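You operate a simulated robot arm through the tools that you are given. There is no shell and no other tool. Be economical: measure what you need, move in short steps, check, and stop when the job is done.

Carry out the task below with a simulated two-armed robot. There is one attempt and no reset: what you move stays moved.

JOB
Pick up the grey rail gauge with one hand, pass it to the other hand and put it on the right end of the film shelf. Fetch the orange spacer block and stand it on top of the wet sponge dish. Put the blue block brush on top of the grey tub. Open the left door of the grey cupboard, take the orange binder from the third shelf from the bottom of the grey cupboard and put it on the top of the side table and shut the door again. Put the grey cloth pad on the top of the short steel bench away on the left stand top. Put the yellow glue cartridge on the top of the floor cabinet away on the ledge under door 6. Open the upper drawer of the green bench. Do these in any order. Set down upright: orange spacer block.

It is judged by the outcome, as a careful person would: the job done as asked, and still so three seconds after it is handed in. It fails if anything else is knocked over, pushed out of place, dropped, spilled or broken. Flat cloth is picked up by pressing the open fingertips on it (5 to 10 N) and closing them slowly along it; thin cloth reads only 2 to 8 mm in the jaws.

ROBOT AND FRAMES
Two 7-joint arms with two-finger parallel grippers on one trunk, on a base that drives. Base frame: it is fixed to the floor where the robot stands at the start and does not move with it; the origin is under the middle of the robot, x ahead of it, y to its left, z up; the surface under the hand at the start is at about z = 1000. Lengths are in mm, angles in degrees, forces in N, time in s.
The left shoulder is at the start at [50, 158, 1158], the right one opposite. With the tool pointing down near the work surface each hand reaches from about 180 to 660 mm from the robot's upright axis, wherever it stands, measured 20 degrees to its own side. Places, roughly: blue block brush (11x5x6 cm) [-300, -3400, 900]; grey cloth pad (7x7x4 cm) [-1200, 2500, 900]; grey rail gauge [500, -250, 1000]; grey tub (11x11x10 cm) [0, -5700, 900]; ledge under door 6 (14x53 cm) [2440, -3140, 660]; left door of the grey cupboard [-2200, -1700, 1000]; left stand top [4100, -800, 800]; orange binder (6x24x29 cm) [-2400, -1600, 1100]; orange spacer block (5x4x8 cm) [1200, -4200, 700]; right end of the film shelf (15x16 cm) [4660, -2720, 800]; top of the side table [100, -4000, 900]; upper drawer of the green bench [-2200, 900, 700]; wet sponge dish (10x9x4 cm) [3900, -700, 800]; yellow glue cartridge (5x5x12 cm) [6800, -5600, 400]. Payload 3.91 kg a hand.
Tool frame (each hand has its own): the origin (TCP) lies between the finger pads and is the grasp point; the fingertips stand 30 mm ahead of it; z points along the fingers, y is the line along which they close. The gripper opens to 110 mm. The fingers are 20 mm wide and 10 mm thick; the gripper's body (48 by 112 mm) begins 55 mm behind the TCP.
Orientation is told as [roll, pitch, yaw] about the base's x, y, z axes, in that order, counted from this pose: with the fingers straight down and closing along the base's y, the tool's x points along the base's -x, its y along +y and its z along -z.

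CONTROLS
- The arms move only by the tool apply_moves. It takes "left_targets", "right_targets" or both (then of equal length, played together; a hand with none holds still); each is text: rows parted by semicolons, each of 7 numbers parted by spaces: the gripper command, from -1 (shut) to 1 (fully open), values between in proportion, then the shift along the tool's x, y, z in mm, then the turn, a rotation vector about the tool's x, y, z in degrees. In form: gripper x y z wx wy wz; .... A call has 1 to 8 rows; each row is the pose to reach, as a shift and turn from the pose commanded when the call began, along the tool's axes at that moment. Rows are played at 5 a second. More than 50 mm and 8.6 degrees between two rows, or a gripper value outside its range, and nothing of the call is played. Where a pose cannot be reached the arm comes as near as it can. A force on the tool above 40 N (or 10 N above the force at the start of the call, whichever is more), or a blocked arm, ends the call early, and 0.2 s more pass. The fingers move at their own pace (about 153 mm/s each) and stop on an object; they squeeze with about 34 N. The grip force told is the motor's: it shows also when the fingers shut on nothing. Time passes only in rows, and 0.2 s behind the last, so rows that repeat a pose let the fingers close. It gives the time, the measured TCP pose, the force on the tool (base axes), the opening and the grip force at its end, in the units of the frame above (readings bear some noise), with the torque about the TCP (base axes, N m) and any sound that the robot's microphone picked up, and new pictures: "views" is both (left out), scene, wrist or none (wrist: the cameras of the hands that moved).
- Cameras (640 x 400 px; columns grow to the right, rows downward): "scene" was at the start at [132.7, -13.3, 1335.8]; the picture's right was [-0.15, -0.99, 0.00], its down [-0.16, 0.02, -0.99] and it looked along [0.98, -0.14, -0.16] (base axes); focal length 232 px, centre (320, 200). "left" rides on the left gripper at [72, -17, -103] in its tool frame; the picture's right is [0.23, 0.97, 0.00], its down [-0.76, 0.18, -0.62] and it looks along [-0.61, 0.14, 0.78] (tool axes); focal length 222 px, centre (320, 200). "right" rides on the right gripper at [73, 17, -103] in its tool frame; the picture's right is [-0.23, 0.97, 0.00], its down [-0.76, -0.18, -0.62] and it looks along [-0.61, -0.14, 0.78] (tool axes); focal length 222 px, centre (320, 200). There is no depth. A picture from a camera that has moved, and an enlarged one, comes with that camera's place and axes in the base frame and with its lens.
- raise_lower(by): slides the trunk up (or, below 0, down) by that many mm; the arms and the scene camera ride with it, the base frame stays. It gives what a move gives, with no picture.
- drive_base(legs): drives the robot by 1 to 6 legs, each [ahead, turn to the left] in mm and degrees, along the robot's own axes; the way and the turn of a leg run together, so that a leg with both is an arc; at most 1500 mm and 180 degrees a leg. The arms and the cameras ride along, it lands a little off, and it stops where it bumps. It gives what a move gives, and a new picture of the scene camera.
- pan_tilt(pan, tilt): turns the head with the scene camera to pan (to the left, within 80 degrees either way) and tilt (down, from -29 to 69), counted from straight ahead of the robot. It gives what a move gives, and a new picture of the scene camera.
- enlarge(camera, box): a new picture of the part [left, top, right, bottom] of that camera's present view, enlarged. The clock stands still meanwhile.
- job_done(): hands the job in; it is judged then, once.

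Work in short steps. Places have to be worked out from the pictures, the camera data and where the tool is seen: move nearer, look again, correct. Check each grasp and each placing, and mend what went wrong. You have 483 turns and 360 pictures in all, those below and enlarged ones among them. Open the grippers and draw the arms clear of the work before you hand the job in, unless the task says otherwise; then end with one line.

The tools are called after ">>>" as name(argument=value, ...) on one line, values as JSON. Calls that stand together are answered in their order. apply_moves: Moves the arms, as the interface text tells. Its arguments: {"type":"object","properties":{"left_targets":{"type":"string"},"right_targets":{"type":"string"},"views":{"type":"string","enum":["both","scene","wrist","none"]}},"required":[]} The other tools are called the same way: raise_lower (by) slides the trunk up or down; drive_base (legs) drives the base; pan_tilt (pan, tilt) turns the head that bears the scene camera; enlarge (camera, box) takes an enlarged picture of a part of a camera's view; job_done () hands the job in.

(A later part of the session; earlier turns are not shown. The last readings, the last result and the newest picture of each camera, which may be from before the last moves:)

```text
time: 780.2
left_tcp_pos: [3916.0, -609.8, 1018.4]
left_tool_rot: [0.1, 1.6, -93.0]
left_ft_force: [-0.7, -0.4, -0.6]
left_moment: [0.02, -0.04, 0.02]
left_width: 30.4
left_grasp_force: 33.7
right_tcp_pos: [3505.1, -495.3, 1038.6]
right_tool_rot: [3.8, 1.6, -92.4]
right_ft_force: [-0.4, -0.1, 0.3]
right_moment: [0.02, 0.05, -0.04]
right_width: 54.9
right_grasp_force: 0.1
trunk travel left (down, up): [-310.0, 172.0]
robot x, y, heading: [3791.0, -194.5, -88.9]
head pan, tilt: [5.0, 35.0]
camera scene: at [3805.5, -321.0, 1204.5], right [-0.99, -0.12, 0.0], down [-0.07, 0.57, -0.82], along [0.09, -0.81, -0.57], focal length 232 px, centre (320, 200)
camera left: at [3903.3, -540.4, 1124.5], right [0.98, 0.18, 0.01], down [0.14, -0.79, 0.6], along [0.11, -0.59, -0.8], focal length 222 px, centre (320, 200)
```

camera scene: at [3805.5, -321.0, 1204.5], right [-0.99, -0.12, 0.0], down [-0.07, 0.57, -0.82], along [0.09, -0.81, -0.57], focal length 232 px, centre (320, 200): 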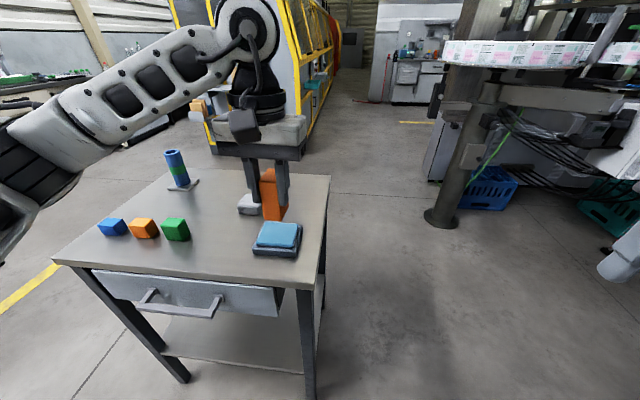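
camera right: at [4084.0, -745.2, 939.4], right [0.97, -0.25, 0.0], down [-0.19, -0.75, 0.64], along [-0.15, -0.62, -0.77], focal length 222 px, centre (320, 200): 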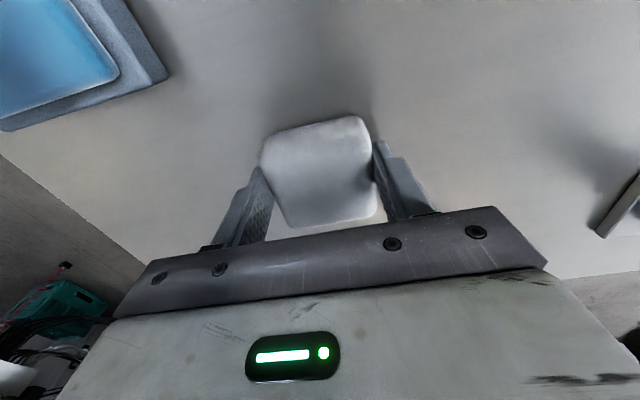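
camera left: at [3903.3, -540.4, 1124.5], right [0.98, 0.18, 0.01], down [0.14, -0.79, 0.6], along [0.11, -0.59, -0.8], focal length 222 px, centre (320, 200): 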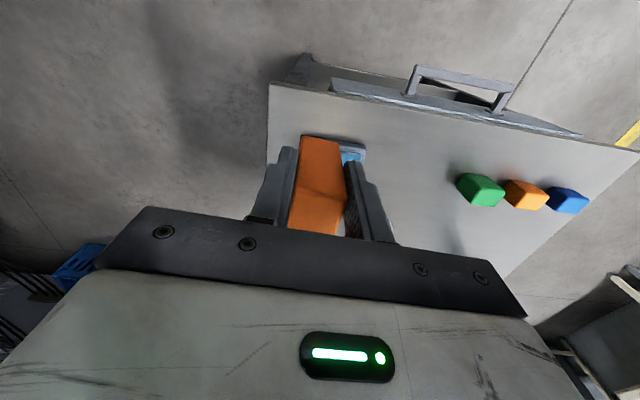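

Dish centre (sponge top) ≈ [3941, −690, 840]. I bring the block above it.

>>> apply_moves(left_targets="-1 -25 8 10 0 -0.5 0;-1 -50 16 25 0 -1 0;-1 -78 21 45 0 -1 0;-1 -78 21 75 0 -1 0;-1 -78 21 88 0 -1 0;-1 -78 21 88 0 -1 0", views="both")

```text
time: 781.6
left_tcp_pos: [3931.8, -685.5, 928.5]
left_tool_rot: [0.2, 0.7, -93.0]
left_ft_force: [0.4, 0.5, -1.6]
left_moment: [0.04, 0.0, -0.03]
left_width: 30.8
left_grasp_force: 34.2
right_tcp_pos: [3504.9, -496.8, 1039.4]
right_tool_rot: [3.8, 1.5, -92.5]
right_ft_force: [0.7, -0.4, 0.0]
right_moment: [-0.01, -0.02, -0.03]
right_width: 54.8
right_grasp_force: 0.1
trunk travel left (down, up): [-310.0, 172.0]
robot x, y, heading: [3795.7, -191.4, -88.8]
head pan, tilt: [5.0, 35.0]
camera scene: at [3805.3, -321.0, 1204.6], right [-0.99, -0.12, 0.0], down [-0.07, 0.57, -0.82], along [0.1, -0.81, -0.57], focal length 232 px, centre (320, 200)
camera left: at [3919.2, -615.4, 1032.5], right [0.98, 0.18, 0.0], down [0.14, -0.78, 0.61], along [0.11, -0.6, -0.79], focal length 222 px, centre (320, 200)
```

scene: 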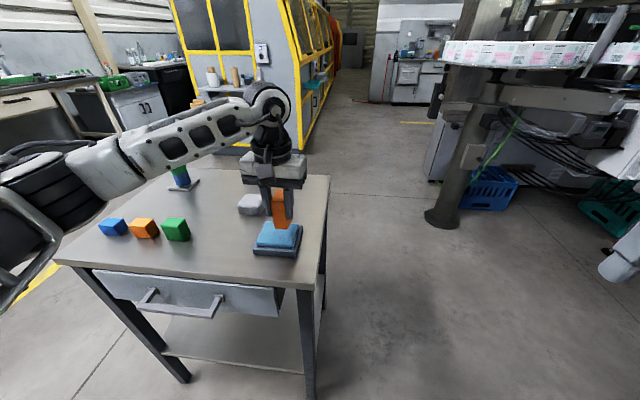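
left: 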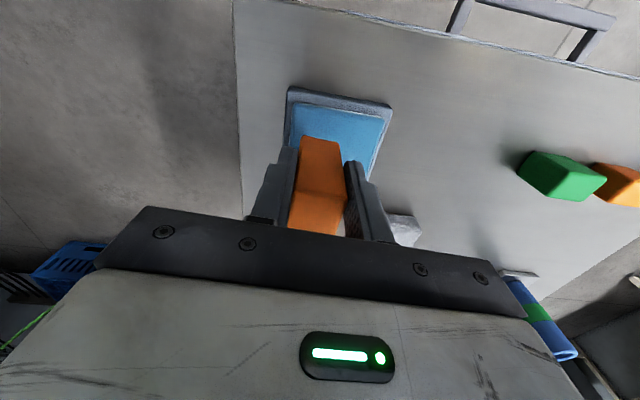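

The wrist view puts the dish centre near [3944, −697]. I correct and lower in small steps.

>>> apply_moves(left_targets="-1 -6 6 5 0 0 0;-1 -11 12 12 0 0 0;-1 -11 12 20 0 0 0;-1 -11 12 25 0 0 0;-1 -11 12 29 0 0 0", views="both")

```text
time: 782.8
left_tcp_pos: [3943.5, -697.7, 900.3]
left_tool_rot: [0.1, 0.7, -93.0]
left_ft_force: [0.0, -0.4, -1.6]
left_moment: [0.02, 0.02, 0.02]
left_width: 30.3
left_grasp_force: 34.0
right_tcp_pos: [3504.6, -495.6, 1037.3]
right_tool_rot: [3.8, 1.6, -92.5]
right_ft_force: [-0.6, -0.7, 0.4]
right_moment: [0.02, 0.01, -0.01]
right_width: 54.9
right_grasp_force: 0.0
trunk travel left (down, up): [-310.0, 172.0]
robot x, y, heading: [3794.3, -193.0, -89.2]
head pan, tilt: [5.0, 35.0]
camera scene: at [3805.4, -321.0, 1204.6], right [-0.99, -0.12, 0.0], down [-0.07, 0.57, -0.82], along [0.1, -0.81, -0.57], focal length 232 px, centre (320, 200)
camera left: at [3930.9, -625.9, 1003.6], right [0.98, 0.18, 0.0], down [0.14, -0.78, 0.61], along [0.11, -0.6, -0.79], focal length 222 px, centre (320, 200)
```

scene: 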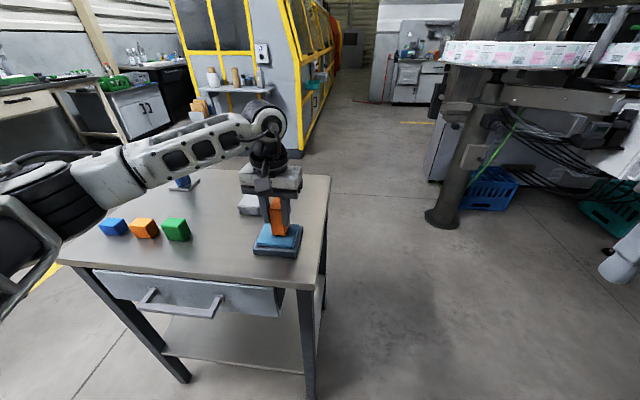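
left: 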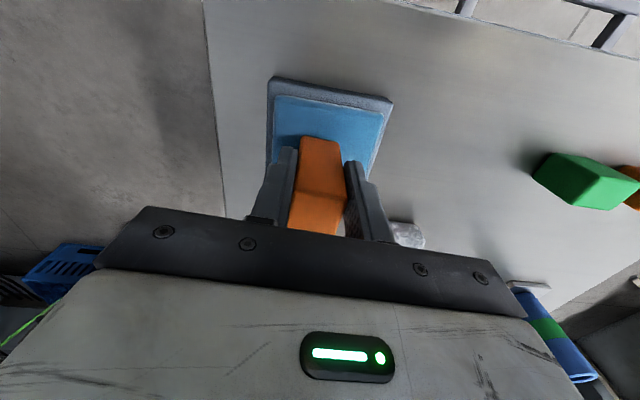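

Nearly centred. I nudge 5 mm back and continue down until contact.

>>> apply_moves(left_targets="-1 5 0 3 0 0 0;-1 5 0 6 0 0 0;-1 5 0 9 0 0 0;-1 5 0 12 0 0 0", views="none")

```text
time: 783.8
left_tcp_pos: [3943.7, -692.0, 892.9]
left_tool_rot: [0.1, 0.0, -93.0]
left_ft_force: [4.4, 1.8, 31.4]
left_moment: [-0.22, -0.15, -0.13]
left_width: 30.9
left_grasp_force: 33.3
right_tcp_pos: [3503.8, -493.8, 1040.3]
right_tool_rot: [3.8, 1.3, -92.5]
right_ft_force: [-0.8, 0.3, 0.1]
right_moment: [0.01, -0.01, 0.03]
right_width: 55.0
right_grasp_force: 0.0
trunk travel left (down, up): [-310.0, 172.0]
robot x, y, heading: [3794.5, -191.5, -89.4]
head pan, tilt: [5.0, 35.0]
```

Contact. I relieve it by 4 mm, open gently and lift straight up.

>>> apply_moves(left_targets="-1 0 0 -4 0 0 0;-0.3 0 0 -4 0 0 0;-0.1 0 0 -4 0 0 0;-0.1 0 0 -25 0 0 0;-0.1 0 0 -60 0 0 0;-0.1 0 0 -100 0 0 0;-0.1 20 0 -130 0 0 0", views="both")

```text
time: 785.4
left_tcp_pos: [3944.2, -674.4, 1018.4]
left_tool_rot: [0.1, 0.8, -93.1]
left_ft_force: [0.3, -0.3, 0.0]
left_moment: [0.0, -0.01, 0.0]
left_width: 49.2
left_grasp_force: 0.0
right_tcp_pos: [3504.7, -495.3, 1037.8]
right_tool_rot: [3.8, 1.4, -92.5]
right_ft_force: [-0.8, 0.2, 0.6]
right_moment: [0.01, 0.01, -0.03]
right_width: 54.8
right_grasp_force: 0.2
trunk travel left (down, up): [-310.0, 172.0]
robot x, y, heading: [3791.0, -190.1, -89.0]
head pan, tilt: [5.0, 35.0]
camera scene: at [3805.4, -320.6, 1204.6], right [-0.99, -0.12, 0.0], down [-0.07, 0.57, -0.82], along [0.1, -0.81, -0.57], focal length 232 px, centre (320, 200)
camera left: at [3932.4, -602.9, 1122.1], right [0.98, 0.18, 0.01], down [0.14, -0.78, 0.61], along [0.11, -0.6, -0.79], focal length 222 px, centre (320, 200)
```

scene: 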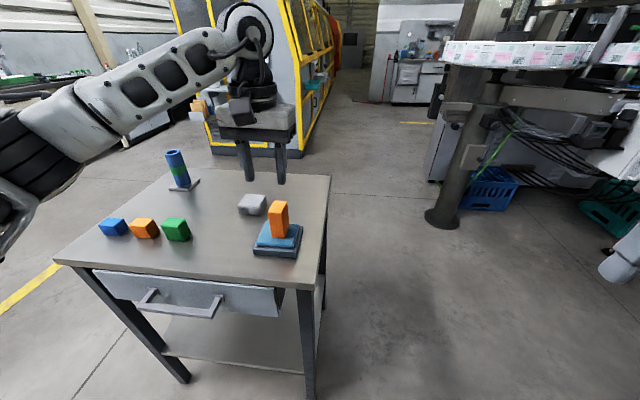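
left: 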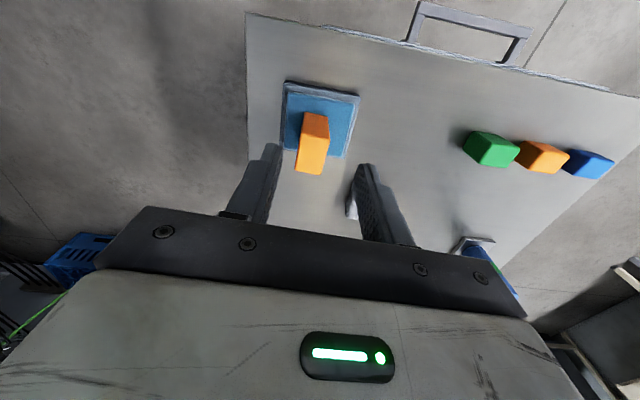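

The spacer stands upright on the dish. Last item: the glue cartridge. I back off and go round to the east side to look south.

>>> drive_base(legs=[[-280, 0], [0, 89], [1150, 0], [0, -60], [1500, 0], [0, -30]])

>>> pan_tilt(pan=0, tilt=15)

```text
time: 807.7
left_tcp_pos: [5768.4, -1742.1, 1018.6]
left_tool_rot: [0.1, 0.6, -96.4]
left_ft_force: [0.4, -0.4, -0.5]
left_moment: [0.0, -0.01, 0.01]
left_width: 49.7
left_grasp_force: 0.0
right_tcp_pos: [5339.6, -1540.0, 1038.5]
right_tool_rot: [3.9, 1.6, -95.9]
right_ft_force: [0.0, 0.2, 0.7]
right_moment: [0.0, -0.02, -0.01]
right_width: 55.1
right_grasp_force: 0.1
trunk travel left (down, up): [-310.0, 172.0]
robot x, y, heading: [5644.1, -1251.9, -92.3]
head pan, tilt: [5.0, 35.0]
camera scene: at [5649.1, -1381.6, 1204.7], right [-1.0, -0.06, 0.0], down [-0.03, 0.57, -0.82], along [0.05, -0.82, -0.57], focal length 232 px, centre (320, 200)
```

scene: 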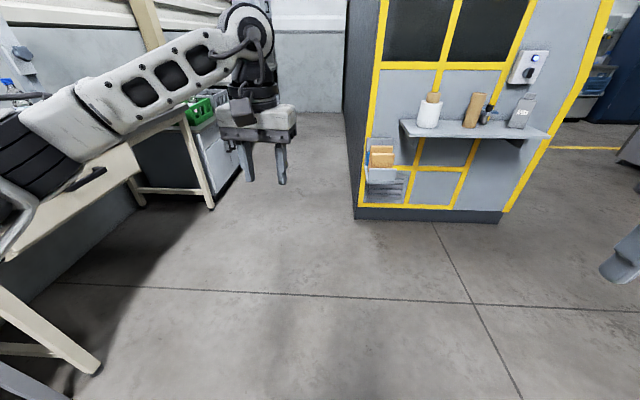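

```text
time: 808.6
left_tcp_pos: [5768.2, -1742.8, 1016.8]
left_tool_rot: [0.1, 0.8, -96.5]
left_ft_force: [0.1, -0.1, 0.4]
left_moment: [-0.02, 0.0, 0.0]
left_width: 49.2
left_grasp_force: 0.1
right_tcp_pos: [5339.3, -1539.9, 1038.8]
right_tool_rot: [4.0, 1.5, -95.9]
right_ft_force: [-0.5, -0.3, 0.2]
right_moment: [-0.03, 0.01, -0.02]
right_width: 55.1
right_grasp_force: 0.0
trunk travel left (down, up): [-310.0, 172.0]
robot x, y, heading: [5645.7, -1253.8, -92.2]
head pan, tilt: [0.0, 15.0]
camera scene: at [5647.4, -1387.0, 1231.3], right [-1.0, -0.04, 0.0], down [-0.01, 0.31, -0.95], along [0.03, -0.95, -0.31], focal length 232 px, centre (320, 200)
```

scene: 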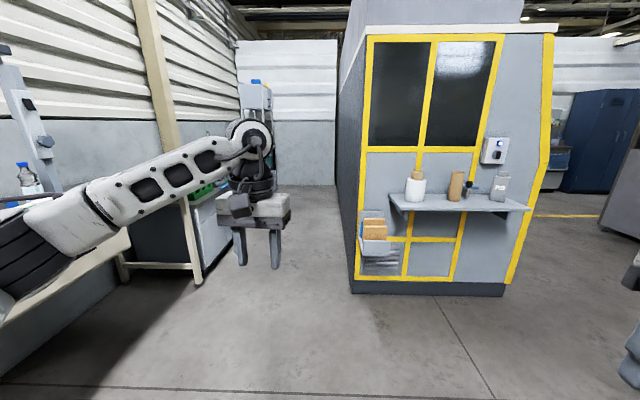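

The passage east of the machine is wide. I drive down it.

>>> drive_base(legs=[[0, 12], [1400, 0], [1000, 0], [0, 20]])

```text
time: 822.2
left_tcp_pos: [6412.6, -3979.1, 1017.0]
left_tool_rot: [0.0, 0.7, -64.5]
left_ft_force: [1.0, -0.4, 0.3]
left_moment: [0.03, 0.0, -0.02]
left_width: 49.5
left_grasp_force: 0.1
right_tcp_pos: [5940.2, -4032.1, 1037.8]
right_tool_rot: [4.1, 1.6, -64.2]
right_ft_force: [0.0, -0.3, -1.2]
right_moment: [0.0, -0.01, 0.0]
right_width: 55.1
right_grasp_force: 0.0
trunk travel left (down, up): [-310.0, 172.0]
robot x, y, heading: [6051.3, -3625.9, -60.8]
head pan, tilt: [0.0, 15.0]
camera scene: at [6122.9, -3740.8, 1234.9], right [-0.83, -0.55, 0.0], down [-0.15, 0.23, -0.96], along [0.53, -0.8, -0.28], focal length 232 px, centre (320, 200)
```

scene: 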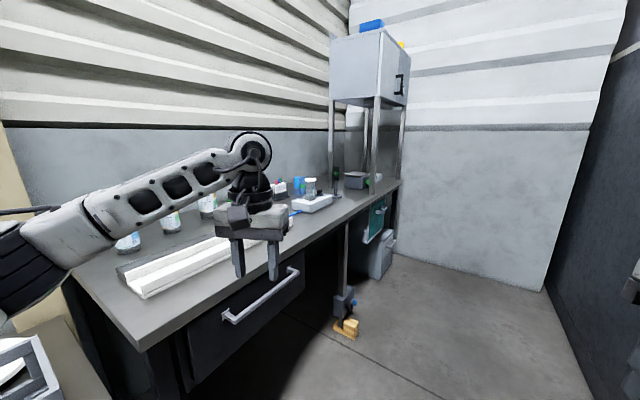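

>>> enlarge(camera="scene", box=[310, 160, 440, 350])

```text
2.11 times, centred on (375, 255) of scene
camera zoom: at [6122.9, -3740.8, 1234.9], right [-0.83, -0.55, 0.0], down [-0.15, 0.23, -0.96], along [0.53, -0.8, -0.28], focal length 490 px, centre (204, 84)
```

zoom: 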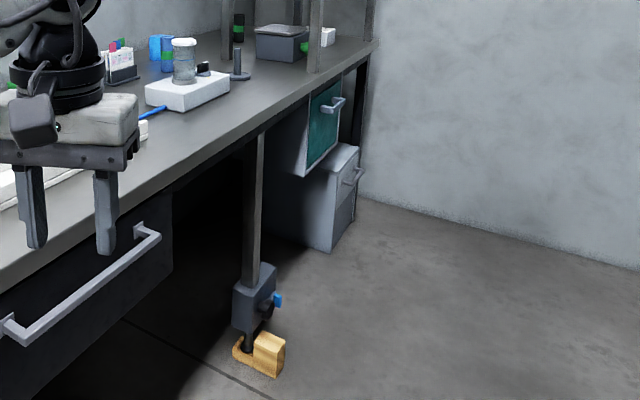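

The floor cabinet is the grey box under the bench's far end. I drive further south and turn to face it.

>>> drive_base(legs=[[0, -36], [1450, 0], [0, 50]])

>>> pan_tilt(pan=-5, tilt=35)

```text
time: 833.4
left_tcp_pos: [6309.2, -5326.1, 1016.9]
left_tool_rot: [0.1, 0.7, -51.2]
left_ft_force: [0.5, 0.0, -0.1]
left_moment: [-0.02, 0.01, 0.0]
left_width: 49.6
left_grasp_force: 0.0
right_tcp_pos: [5862.5, -5486.9, 1037.7]
right_tool_rot: [4.3, 1.7, -50.7]
right_ft_force: [-0.7, 0.2, 0.3]
right_moment: [-0.04, 0.02, 0.0]
right_width: 55.0
right_grasp_force: 0.1
trunk travel left (down, up): [-310.0, 172.0]
robot x, y, heading: [5876.3, -5065.6, -47.2]
head pan, tilt: [0.0, 15.0]
camera scene: at [5970.9, -5162.4, 1235.9], right [-0.69, -0.72, 0.0], down [-0.19, 0.18, -0.96], along [0.7, -0.67, -0.27], focal length 232 px, centre (320, 200)
```

scene: 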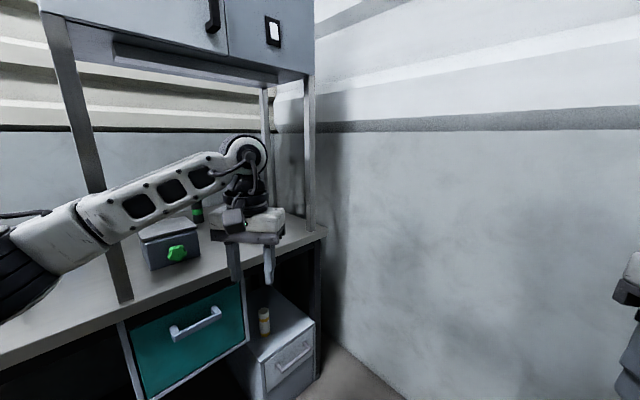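

```text
time: 834.2
left_tcp_pos: [6308.9, -5326.0, 1017.4]
left_tool_rot: [0.1, 0.7, -51.0]
left_ft_force: [-0.4, -0.5, 0.2]
left_moment: [-0.01, 0.01, 0.01]
left_width: 49.3
left_grasp_force: 0.1
right_tcp_pos: [5862.5, -5486.6, 1034.9]
right_tool_rot: [5.0, 1.9, -50.9]
right_ft_force: [0.4, 0.3, -1.0]
right_moment: [-0.01, 0.01, -0.02]
right_width: 54.7
right_grasp_force: 0.1
trunk travel left (down, up): [-310.0, 172.0]
robot x, y, heading: [5877.8, -5070.4, -47.1]
head pan, tilt: [-5.0, 35.0]
camera scene: at [5966.7, -5165.7, 1225.0], right [-0.73, -0.68, 0.0], down [-0.26, 0.28, -0.93], along [0.63, -0.68, -0.38], focal length 232 px, centre (320, 200)
```

scene: 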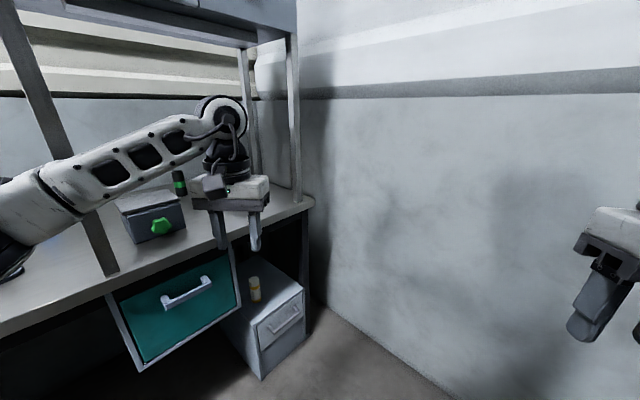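

The yellow-banded cartridge stands on the cabinet under the bench end (about [6750, −5565]). I draw in the left hand, then drive to face it from the west.

>>> apply_moves(left_targets="0 35 -5 0 0 0 0;0 70 -10 0 0 0 0;0 105 -15 0 0 0 0;0 130 -20 0 0 0 0", views="none")

>>> drive_base(legs=[[0, -30], [490, 0], [0, 77.5]])

>>> raise_lower(by=-305)

>>> pan_tilt(pan=5, tilt=25)

```text
time: 835.2
left_tcp_pos: [6211.6, -5236.5, 1017.9]
left_tool_rot: [0.1, 0.7, -51.0]
left_ft_force: [0.4, 0.0, -0.5]
left_moment: [0.0, -0.03, -0.02]
left_width: 55.1
left_grasp_force: 0.1
right_tcp_pos: [5862.2, -5486.6, 1036.3]
right_tool_rot: [5.0, 1.9, -50.9]
right_ft_force: [0.3, -0.5, 0.8]
right_moment: [-0.03, 0.0, 0.01]
right_width: 55.1
right_grasp_force: 0.1
trunk travel left (down, up): [-310.0, 172.0]
robot x, y, heading: [5877.0, -5067.5, -47.0]
head pan, tilt: [-5.0, 35.0]
```

```text
time: 843.0
left_tcp_pos: [6336.1, -5405.1, 1019.3]
left_tool_rot: [0.0, 0.6, -2.5]
left_ft_force: [-0.3, 0.7, -1.2]
left_moment: [0.0, -0.02, -0.02]
left_width: 55.0
left_grasp_force: 0.0
right_tcp_pos: [6291.6, -5833.3, 1035.6]
right_tool_rot: [5.2, 1.9, -2.4]
right_ft_force: [-0.4, 0.5, -0.5]
right_moment: [-0.02, -0.03, -0.02]
right_width: 55.0
right_grasp_force: 0.1
trunk travel left (down, up): [-310.0, 172.0]
robot x, y, heading: [5987.1, -5545.2, 1.5]
head pan, tilt: [-5.0, 35.0]
camera scene: at [6119.6, -5543.1, 1218.7], right [0.02, -1.0, 0.0], down [-0.44, -0.01, -0.9], along [0.9, 0.02, -0.44], focal length 232 px, centre (320, 200)
```

scene: 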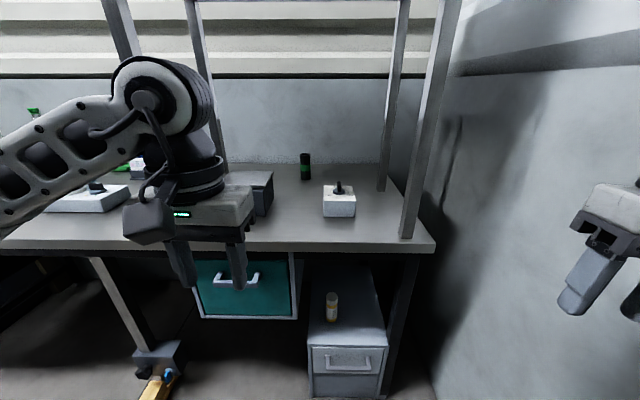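

```text
time: 846.0
left_tcp_pos: [6336.5, -5405.3, 713.8]
left_tool_rot: [0.1, 0.8, -2.4]
left_ft_force: [-0.1, 0.0, 0.9]
left_moment: [-0.02, 0.01, 0.02]
left_width: 54.9
left_grasp_force: 0.2
right_tcp_pos: [6291.4, -5835.3, 729.1]
right_tool_rot: [5.6, 2.0, -2.5]
right_ft_force: [0.5, 0.0, -0.3]
right_moment: [-0.02, -0.01, -0.02]
right_width: 55.0
right_grasp_force: 0.1
trunk travel left (down, up): [-5.0, 477.0]
robot x, y, heading: [5987.4, -5545.1, 1.6]
head pan, tilt: [-5.0, 35.0]
```

```text
time: 846.8
left_tcp_pos: [6337.2, -5405.5, 713.6]
left_tool_rot: [0.2, 0.8, -2.5]
left_ft_force: [-0.3, -0.2, -0.7]
left_moment: [-0.05, 0.0, 0.0]
left_width: 55.1
left_grasp_force: 0.0
right_tcp_pos: [6291.9, -5833.2, 730.5]
right_tool_rot: [5.1, 2.0, -2.2]
right_ft_force: [-0.2, 0.3, 0.5]
right_moment: [-0.02, -0.02, -0.03]
right_width: 54.7
right_grasp_force: 0.0
trunk travel left (down, up): [-5.0, 477.0]
robot x, y, heading: [5989.6, -5545.7, 1.4]
head pan, tilt: [5.0, 25.0]
camera scene: at [6119.3, -5534.8, 915.4], right [0.11, -0.99, 0.0], down [-0.42, -0.05, -0.91], along [0.9, 0.1, -0.42], focal length 232 px, centre (320, 200)
```

scene: 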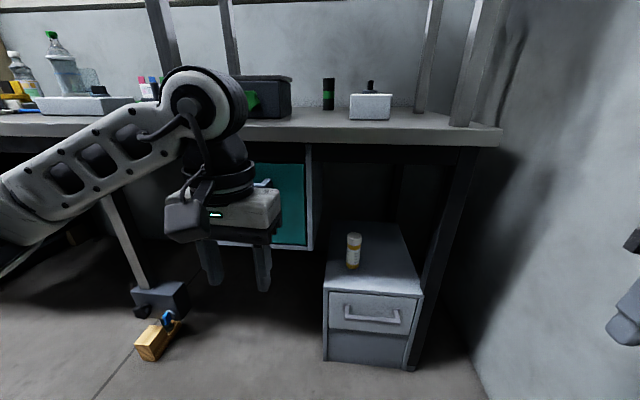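

The cartridge base is at [6755, −5575, 364] (top ≈ 484). I tilt the left hand forward and bring it low and to the middle.

>>> apply_moves(left_targets="0.2 -12 -16 15 0 -8.2 0;0.2 -25 -32 30 0 -16.4 0;0.2 -38 -48 50 0 -24.6 0;0.2 -50 -65 70 0 -32.8 0;0.2 -62 -81 90 0 -41 0;0.2 -75 -97 110 0 -49.2 0;0.2 -88 -113 132 0 -57.4 0;0.2 -100 -130 154 0 -65 0", views="both")

```text
time: 848.5
left_tcp_pos: [6428.8, -5539.2, 559.3]
left_tool_rot: [0.0, -64.5, -2.7]
left_ft_force: [0.1, 0.1, 0.7]
left_moment: [0.01, 0.0, 0.0]
left_width: 66.1
left_grasp_force: 0.0
right_tcp_pos: [6291.4, -5833.4, 730.7]
right_tool_rot: [5.1, 2.0, -2.4]
right_ft_force: [0.5, 0.3, 0.4]
right_moment: [-0.01, -0.02, 0.0]
right_width: 54.9
right_grasp_force: 0.1
trunk travel left (down, up): [-5.0, 477.0]
robot x, y, heading: [5988.9, -5549.0, 1.5]
head pan, tilt: [5.0, 25.0]
camera scene: at [6119.3, -5534.7, 915.5], right [0.11, -0.99, 0.0], down [-0.42, -0.05, -0.91], along [0.9, 0.1, -0.42], focal length 232 px, centre (320, 200)
camera left: at [6304.6, -5552.3, 537.8], right [-0.05, 0.98, -0.2], down [-0.23, 0.19, 0.96], along [0.97, 0.1, 0.21], focal length 222 px, centre (320, 200)
```

scene: 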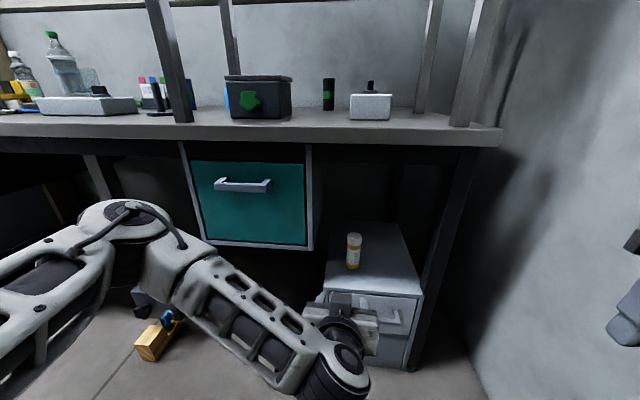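
left: 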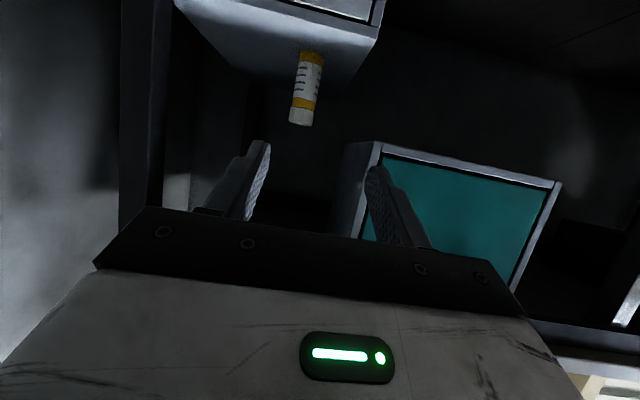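

The cartridge shows clearly. I drive 105 mm ahead, then lower the hand and go in under the bench, stopping short.

>>> drive_base(legs=[[105, 0]])

>>> apply_moves(left_targets="0.45 37 -10 18 0 0 0;0.45 74 -20 35 0 0 0;0.45 111 -30 53 0 0 0;0.45 93 -30 91 0 0 0;0.45 75 -30 128 0 0 0;0.45 57 -30 167 0 0 0;0.45 57 -30 167 0 0 0", views="both")

```text
time: 849.7
left_tcp_pos: [6533.8, -5536.8, 558.0]
left_tool_rot: [0.2, -64.4, -2.7]
left_ft_force: [0.5, -0.3, -0.7]
left_moment: [-0.01, -0.01, -0.02]
left_width: 65.9
left_grasp_force: 0.1
right_tcp_pos: [6396.9, -5831.0, 730.0]
right_tool_rot: [5.1, 1.9, -2.2]
right_ft_force: [0.6, -0.9, 0.5]
right_moment: [-0.04, -0.01, -0.02]
right_width: 55.0
right_grasp_force: 0.1
trunk travel left (down, up): [-5.0, 477.0]
robot x, y, heading: [6090.8, -5544.8, 1.7]
head pan, tilt: [5.0, 25.0]
camera scene: at [6224.9, -5532.0, 915.4], right [0.11, -0.99, 0.0], down [-0.42, -0.05, -0.91], along [0.9, 0.1, -0.42], focal length 232 px, centre (320, 200)
```

scene: 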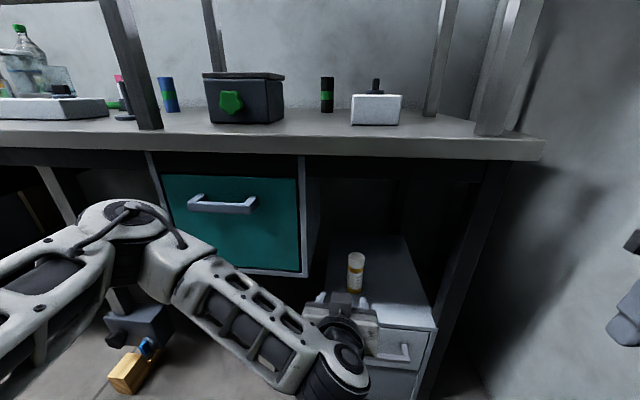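

```text
time: 851.3
left_tcp_pos: [6658.8, -5573.8, 435.9]
left_tool_rot: [0.2, -64.3, -2.8]
left_ft_force: [-0.5, 0.1, -0.3]
left_moment: [0.0, -0.02, 0.02]
left_width: 79.7
left_grasp_force: 0.1
right_tcp_pos: [6398.8, -5830.6, 729.9]
right_tool_rot: [5.1, 1.9, -2.3]
right_ft_force: [0.1, 0.2, -0.2]
right_moment: [0.0, -0.02, 0.0]
right_width: 54.8
right_grasp_force: 0.0
trunk travel left (down, up): [-5.0, 477.0]
robot x, y, heading: [6093.4, -5542.6, 1.4]
head pan, tilt: [5.0, 25.0]
camera scene: at [6225.0, -5532.0, 915.4], right [0.11, -0.99, 0.0], down [-0.42, -0.05, -0.91], along [0.9, 0.1, -0.42], focal length 232 px, centre (320, 200)
camera left: at [6535.1, -5585.2, 414.3], right [-0.05, 0.98, -0.2], down [-0.22, 0.19, 0.96], along [0.97, 0.1, 0.21], focal length 222 px, centre (320, 200)
```

scene: 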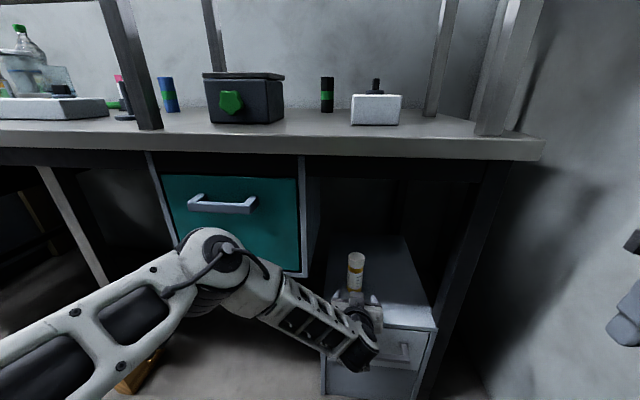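
left: 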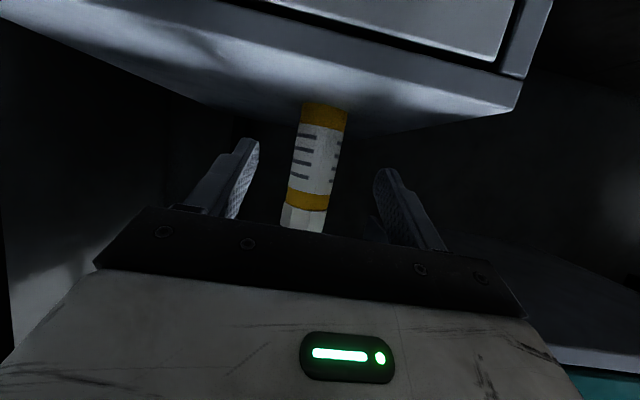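

Centred between the fingers. I advance 95 mm and close.

>>> apply_moves(left_targets="0.45 -14 0 29 0 0 0;0.45 -28 1 58 0 0 0;0.45 -41 2 86 0 0 0;0.45 -41 2 86 0 0 0;-1 -41 2 86 0 0 0;-1 -41 2 86 0 0 0;-1 -41 2 86 0 0 0", views="wrist")

```text
time: 852.9
left_tcp_pos: [6754.5, -5574.5, 434.4]
left_tool_rot: [0.2, -64.3, -2.6]
left_ft_force: [0.3, -0.6, -0.2]
left_moment: [-0.03, 0.01, 0.0]
left_width: 42.8
left_grasp_force: 33.4
right_tcp_pos: [6397.5, -5830.1, 730.0]
right_tool_rot: [5.1, 1.9, -2.3]
right_ft_force: [0.2, 0.3, -0.8]
right_moment: [0.0, 0.02, -0.01]
right_width: 55.0
right_grasp_force: 0.0
trunk travel left (down, up): [-5.0, 477.0]
robot x, y, heading: [6092.5, -5538.9, 1.4]
head pan, tilt: [5.0, 25.0]
camera left: at [6630.0, -5586.9, 413.3], right [-0.06, 0.98, -0.2], down [-0.22, 0.19, 0.96], along [0.97, 0.1, 0.21], focal length 222 px, centre (320, 200)
```

left: 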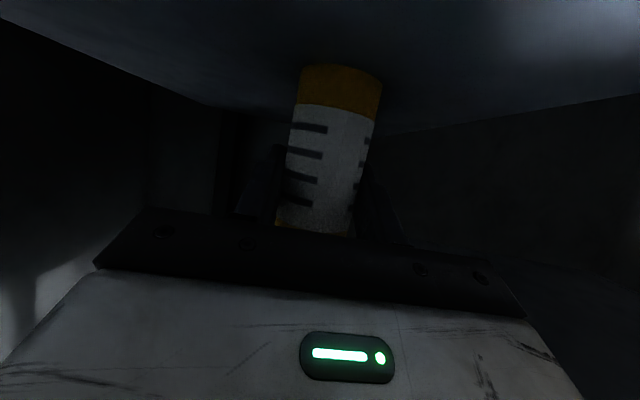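

Gripped (42.8 mm). I lift 40 mm and back straight out.

>>> apply_moves(left_targets="-1 -12 0 -6 0 0 0;-1 -24 0 -11 0 0 0;-1 -36 0 -17 0 0 0;-1 -36 0 -17 0 0 0", views="none")

>>> drive_base(legs=[[-350, 0]])

```text
time: 853.9
left_tcp_pos: [6753.0, -5575.6, 474.3]
left_tool_rot: [0.2, -64.3, -2.7]
left_ft_force: [-0.3, -0.4, -1.0]
left_moment: [-0.03, 0.03, -0.02]
left_width: 42.8
left_grasp_force: 34.1
right_tcp_pos: [6398.1, -5829.1, 730.2]
right_tool_rot: [5.1, 1.9, -2.2]
right_ft_force: [-0.3, -0.7, -0.3]
right_moment: [0.0, 0.01, -0.01]
right_width: 54.9
right_grasp_force: 0.0
trunk travel left (down, up): [-5.0, 477.0]
robot x, y, heading: [6090.6, -5544.9, 1.6]
head pan, tilt: [5.0, 25.0]
```

```text
time: 856.2
left_tcp_pos: [6423.5, -5584.5, 474.6]
left_tool_rot: [0.1, -64.3, -2.6]
left_ft_force: [0.2, 0.0, -1.3]
left_moment: [0.0, 0.0, 0.02]
left_width: 43.0
left_grasp_force: 34.4
right_tcp_pos: [6067.3, -5839.9, 729.7]
right_tool_rot: [5.0, 1.9, -2.2]
right_ft_force: [-0.5, 0.6, -0.3]
right_moment: [0.0, -0.01, -0.02]
right_width: 54.6
right_grasp_force: 0.0
trunk travel left (down, up): [-5.0, 477.0]
robot x, y, heading: [5761.1, -5551.7, 1.3]
head pan, tilt: [5.0, 25.0]
stopped in leg 1: the robot was blocked; the commanded pose is now the measured one
camera scene: at [5894.2, -5540.9, 915.4], right [0.11, -0.99, 0.0], down [-0.42, -0.05, -0.91], along [0.9, 0.1, -0.42], focal length 232 px, centre (320, 200)
```

scene: 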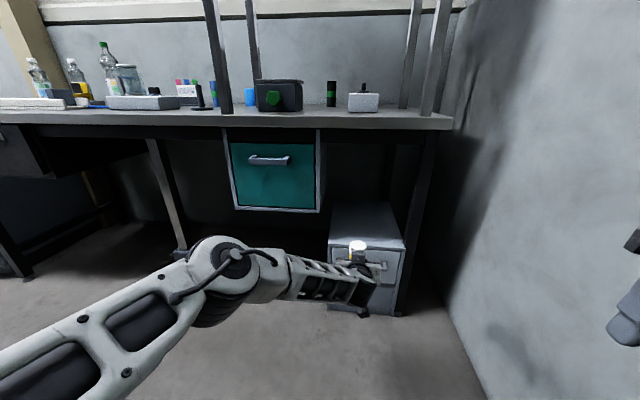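

The cartridge is out. I raise the trunk, draw the hand in, and start north along the passage.

>>> raise_lower(by=300)

>>> apply_moves(left_targets="-1 18 8 -38 0 0 0;-1 36 16 -76 0 0 0;-1 54 24 -114 0 0 0;-1 72 32 -150 0 0 0", views="none")

>>> drive_base(legs=[[260, 0], [0, 89], [1450, 0], [1450, 0], [900, 0]])

```text
time: 859.2
left_tcp_pos: [6423.5, -5584.5, 775.6]
left_tool_rot: [0.0, -64.2, -2.6]
left_ft_force: [-0.4, 0.3, -2.4]
left_moment: [0.01, 0.01, -0.03]
left_width: 43.0
left_grasp_force: 33.5
right_tcp_pos: [6066.3, -5840.4, 1030.5]
right_tool_rot: [5.1, 1.9, -2.2]
right_ft_force: [0.3, -0.5, -0.2]
right_moment: [0.02, 0.0, 0.01]
right_width: 55.0
right_grasp_force: 0.1
trunk travel left (down, up): [-305.0, 177.0]
robot x, y, heading: [5761.0, -5549.9, 1.4]
head pan, tilt: [5.0, 25.0]
```

```text
time: 860.2
left_tcp_pos: [6258.0, -5544.4, 777.2]
left_tool_rot: [0.0, -64.4, -2.5]
left_ft_force: [0.7, -0.5, -3.2]
left_moment: [0.03, -0.02, 0.01]
left_width: 43.0
left_grasp_force: 34.1
right_tcp_pos: [6066.2, -5839.8, 1030.2]
right_tool_rot: [5.1, 1.9, -2.3]
right_ft_force: [0.6, 0.9, 0.6]
right_moment: [0.01, -0.01, -0.03]
right_width: 55.0
right_grasp_force: 0.0
trunk travel left (down, up): [-305.0, 177.0]
robot x, y, heading: [5760.0, -5555.5, 1.4]
head pan, tilt: [5.0, 25.0]
```

```text
time: 883.8
left_tcp_pos: [6000.2, -1253.0, 776.1]
left_tool_rot: [0.1, -64.2, 86.0]
left_ft_force: [0.1, 0.0, -1.7]
left_moment: [0.01, 0.01, 0.0]
left_width: 42.8
left_grasp_force: 34.0
right_tcp_pos: [6288.6, -1450.7, 1031.1]
right_tool_rot: [5.1, 1.9, 86.3]
right_ft_force: [0.0, 0.8, 0.2]
right_moment: [0.0, 0.04, -0.03]
right_width: 55.0
right_grasp_force: 0.1
trunk travel left (down, up): [-305.0, 177.0]
robot x, y, heading: [5997.5, -1749.0, 90.2]
head pan, tilt: [5.0, 25.0]
camera scene: at [5988.8, -1616.9, 1215.4], right [1.0, 0.09, 0.0], down [0.04, -0.42, -0.91], along [-0.08, 0.9, -0.42], focal length 232 px, centre (320, 200)
```

scene: 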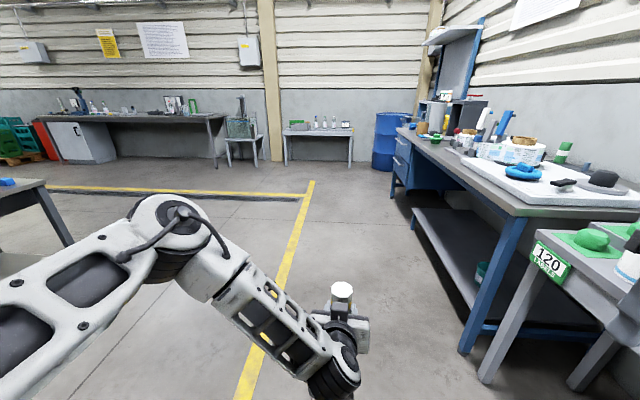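

Now west past the gauge shelf and down the corridor toward door 6.

>>> drive_base(legs=[[0, 90], [900, 0], [900, 0], [0, 65], [1150, 0]])

>>> drive_base(legs=[[0, -15.5], [700, 0], [0, -49.5]])

```text
time: 904.9
left_tcp_pos: [3481.4, -3228.5, 776.5]
left_tool_rot: [0.1, -64.3, -120.5]
left_ft_force: [-0.5, -0.4, -1.8]
left_moment: [0.04, 0.0, 0.02]
left_width: 42.8
left_grasp_force: 34.0
right_tcp_pos: [3310.9, -2922.6, 1031.4]
right_tool_rot: [5.1, 1.9, -120.3]
right_ft_force: [0.2, -0.3, -0.6]
right_moment: [0.0, -0.04, 0.02]
right_width: 55.1
right_grasp_force: 0.1
trunk travel left (down, up): [-305.0, 177.0]
robot x, y, heading: [3707.0, -2785.6, -116.6]
head pan, tilt: [5.0, 25.0]
camera scene: at [3656.0, -2907.9, 1215.4], right [-0.93, 0.36, 0.0], down [0.15, 0.39, -0.91], along [-0.33, -0.84, -0.42], focal length 232 px, centre (320, 200)
```

scene: 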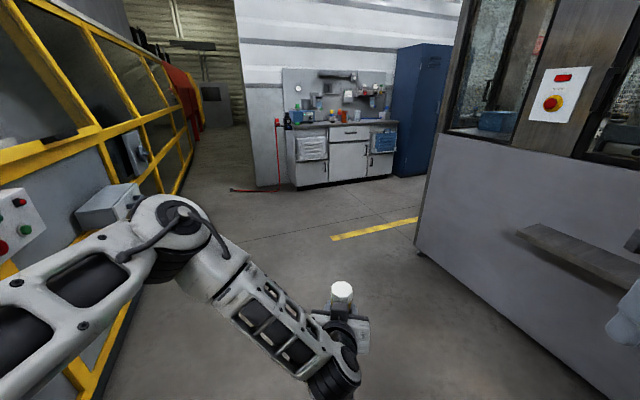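

```text
time: 911.9
left_tcp_pos: [2746.5, -3286.6, 775.5]
left_tool_rot: [0.1, -64.3, 174.4]
left_ft_force: [-0.5, -0.7, -2.1]
left_moment: [0.02, -0.02, -0.02]
left_width: 42.7
left_grasp_force: 34.0
right_tcp_pos: [2952.2, -3002.5, 1030.0]
right_tool_rot: [5.1, 1.9, 174.7]
right_ft_force: [0.0, 0.8, 0.9]
right_moment: [0.02, -0.03, -0.01]
right_width: 54.8
right_grasp_force: 0.0
trunk travel left (down, up): [-305.0, 177.0]
robot x, y, heading: [3247.3, -3305.0, 178.6]
head pan, tilt: [5.0, 25.0]
camera scene: at [3111.5, -3308.8, 1215.4], right [-0.06, 1.0, 0.0], down [0.42, 0.03, -0.91], along [-0.9, -0.06, -0.42], focal length 232 px, centre (320, 200)
```

scene: 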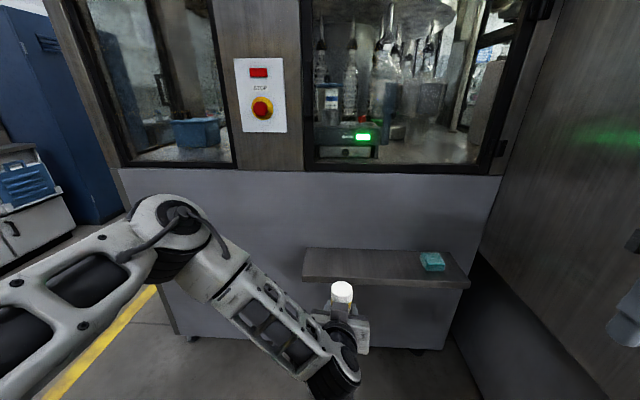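

The ledge is x 2372–2512, y from −3405, z ≈ 660. I drive 150 mm nearer and extend the cartridge over it.

>>> drive_base(legs=[[150, 0]])

>>> apply_moves(left_targets="-1 -17 6 36 0 0 0;-1 -34 12 71 0 0 0;-1 -51 17 107 0 0 0;-1 -69 23 142 0 0 0;-1 -69 23 142 0 0 0", views="both")

```text
time: 913.2
left_tcp_pos: [2596.5, -3282.4, 776.1]
left_tool_rot: [0.1, -64.4, 174.4]
left_ft_force: [-0.8, 0.5, -2.0]
left_moment: [0.02, 0.0, -0.01]
left_width: 43.0
left_grasp_force: 33.5
right_tcp_pos: [2802.8, -2997.8, 1030.4]
right_tool_rot: [5.1, 1.9, 174.8]
right_ft_force: [-0.8, -0.4, -0.4]
right_moment: [-0.01, 0.01, 0.01]
right_width: 54.9
right_grasp_force: 0.1
trunk travel left (down, up): [-305.0, 177.0]
robot x, y, heading: [3095.0, -3297.2, 178.6]
head pan, tilt: [5.0, 25.0]
camera scene: at [2961.6, -3305.1, 1215.3], right [-0.06, 1.0, 0.0], down [0.42, 0.03, -0.91], along [-0.9, -0.06, -0.42], focal length 232 px, centre (320, 200)
```

scene: 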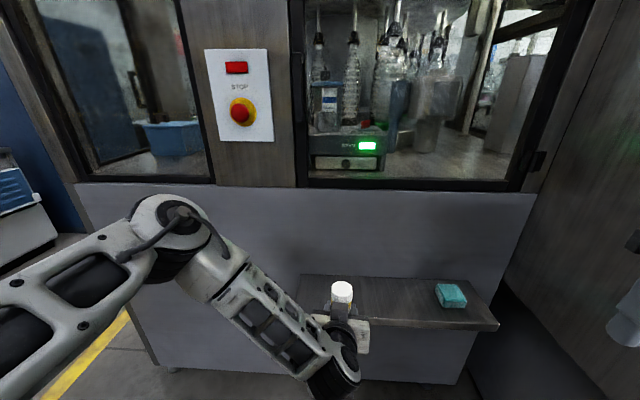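

```text
time: 914.4
left_tcp_pos: [2439.2, -3290.6, 776.5]
left_tool_rot: [0.1, -64.4, 174.3]
left_ft_force: [-0.4, -0.1, -1.4]
left_moment: [-0.02, 0.02, -0.01]
left_width: 42.7
left_grasp_force: 34.3
right_tcp_pos: [2803.6, -2999.0, 1031.6]
right_tool_rot: [5.0, 1.9, 174.8]
right_ft_force: [-0.5, -0.6, -0.7]
right_moment: [0.03, 0.01, 0.02]
right_width: 54.7
right_grasp_force: 0.0
trunk travel left (down, up): [-305.0, 177.0]
robot x, y, heading: [3094.0, -3298.8, 178.6]
head pan, tilt: [5.0, 25.0]
camera scene: at [2962.0, -3305.1, 1215.4], right [-0.06, 1.0, 0.0], down [0.42, 0.03, -0.91], along [-0.9, -0.06, -0.42], focal length 232 px, centre (320, 200)
camera left: at [2565.0, -3286.0, 755.8], right [0.0, -0.98, -0.2], down [0.21, -0.2, 0.96], along [-0.98, -0.05, 0.21], focal length 222 px, centre (320, 200)
```

scene: 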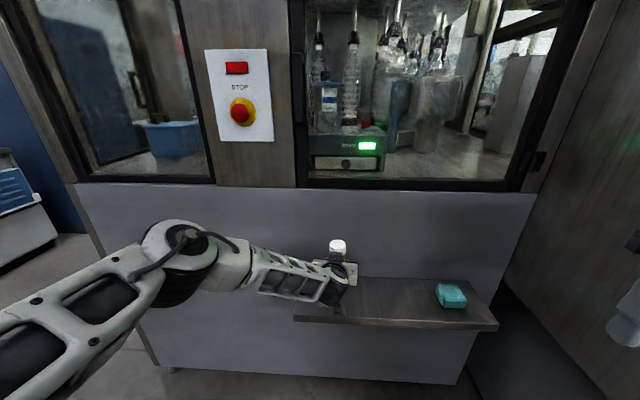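
left: 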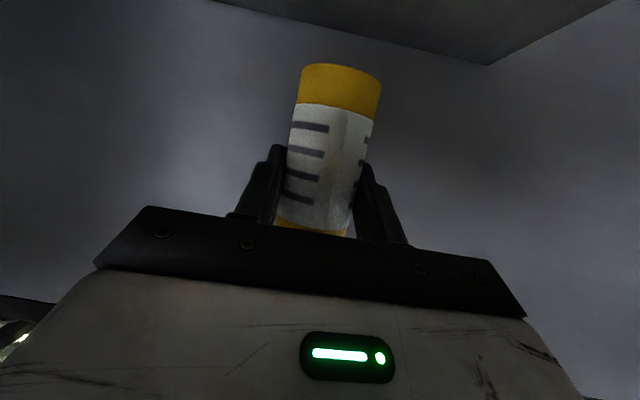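

Over the ledge. I lower it straight down until contact.

>>> apply_moves(left_targets="-1 13 0 6 0 0 0;-1 25 0 12 0 0 0;-1 33 0 16 0 0 0;-1 38 0 18 0 0 0;-1 42 0 20 0 0 0;-1 46 0 22 0 0 0", views="scene")

```text
time: 915.8
left_tcp_pos: [2438.9, -3289.4, 725.9]
left_tool_rot: [0.1, -64.3, 174.3]
left_ft_force: [0.0, -0.5, -2.2]
left_moment: [0.05, 0.01, -0.05]
left_width: 42.7
left_grasp_force: 33.6
right_tcp_pos: [2803.0, -2998.1, 1030.1]
right_tool_rot: [5.1, 1.9, 174.7]
right_ft_force: [0.0, 0.2, 0.0]
right_moment: [0.0, -0.01, 0.02]
right_width: 54.9
right_grasp_force: 0.1
trunk travel left (down, up): [-305.0, 177.0]
robot x, y, heading: [3094.1, -3297.1, 178.4]
head pan, tilt: [5.0, 25.0]
camera scene: at [2961.9, -3305.1, 1215.4], right [-0.06, 1.0, 0.0], down [0.42, 0.03, -0.91], along [-0.9, -0.06, -0.42], focal length 232 px, centre (320, 200)
```

scene: 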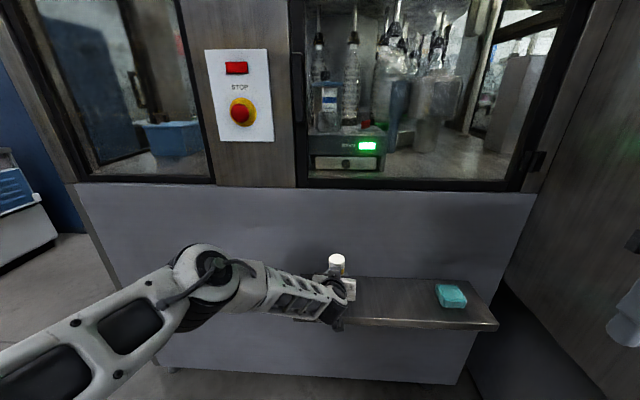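

>>> apply_moves(left_targets="-1 4 0 2 0 0 0;-1 8 0 4 0 0 0;-1 12 0 6 0 0 0;-1 16 0 8 0 0 0;-1 20 0 10 0 0 0;-1 24 0 12 0 0 0", views="scene")

```text
time: 917.2
left_tcp_pos: [2435.1, -3289.7, 708.1]
left_tool_rot: [0.3, -65.2, 174.2]
left_ft_force: [1.3, 0.2, 32.2]
left_moment: [0.21, 0.26, -0.03]
left_width: 43.2
left_grasp_force: 34.1
right_tcp_pos: [2806.5, -2998.3, 1031.3]
right_tool_rot: [5.1, 1.6, 174.7]
right_ft_force: [-0.5, 0.4, -0.2]
right_moment: [-0.02, -0.03, 0.0]
right_width: 54.9
right_grasp_force: 0.1
trunk travel left (down, up): [-305.0, 177.0]
robot x, y, heading: [3090.8, -3303.4, 178.5]
head pan, tilt: [5.0, 25.0]
camera scene: at [2965.3, -3305.1, 1216.0], right [-0.06, 1.0, 0.0], down [0.42, 0.03, -0.91], along [-0.91, -0.06, -0.42], focal length 232 px, centre (320, 200)
```

scene: 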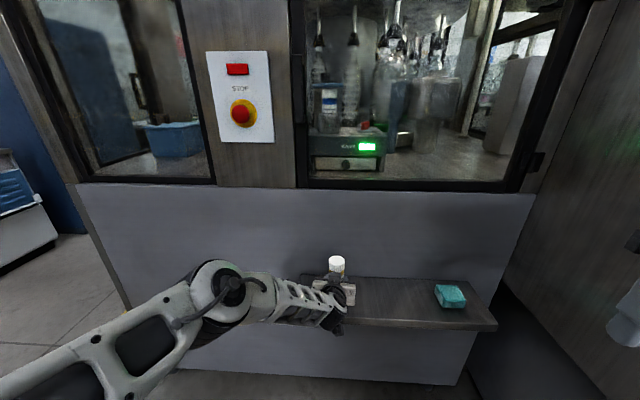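

Contact. I relieve, open, and withdraw.

>>> apply_moves(left_targets="-1 -5 0 -2 0 0 0;0.1 -5 0 -2 0 0 0;0.4 -5 0 -2 0 0 0;0.4 8 0 -30 0 0 0;0.4 20 0 -60 0 0 0;0.4 32 0 -95 0 0 0;0.4 40 0 -130 0 0 0", views="both")

```text
time: 918.8
left_tcp_pos: [2571.8, -3301.2, 722.2]
left_tool_rot: [0.5, -64.1, 174.3]
left_ft_force: [0.7, -0.5, 0.3]
left_moment: [-0.01, 0.01, 0.06]
left_width: 77.0
left_grasp_force: 0.0
left hand out of reach, approached as far as the arm can: row 6, 7
right_tcp_pos: [2804.2, -2998.4, 1030.7]
right_tool_rot: [5.0, 1.8, 174.7]
right_ft_force: [0.1, 0.6, 0.9]
right_moment: [-0.03, -0.01, 0.03]
right_width: 55.1
right_grasp_force: 0.1
trunk travel left (down, up): [-305.0, 177.0]
robot x, y, heading: [3095.6, -3300.3, 178.5]
head pan, tilt: [5.0, 25.0]
camera scene: at [2962.3, -3305.1, 1215.4], right [-0.06, 1.0, 0.0], down [0.42, 0.03, -0.91], along [-0.9, -0.06, -0.42], focal length 232 px, centre (320, 200)
camera left: at [2698.1, -3296.1, 701.0], right [0.01, -0.98, -0.2], down [0.21, -0.19, 0.96], along [-0.98, -0.05, 0.2], focal length 222 px, centre (320, 200)
```

scene: 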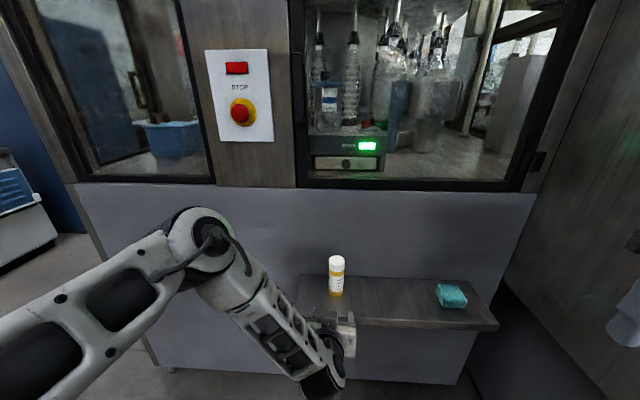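
left: 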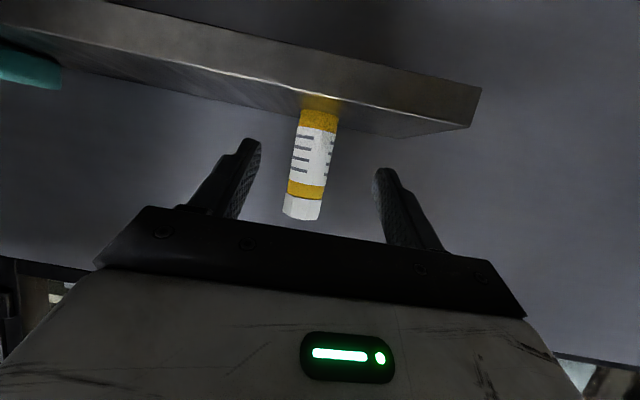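

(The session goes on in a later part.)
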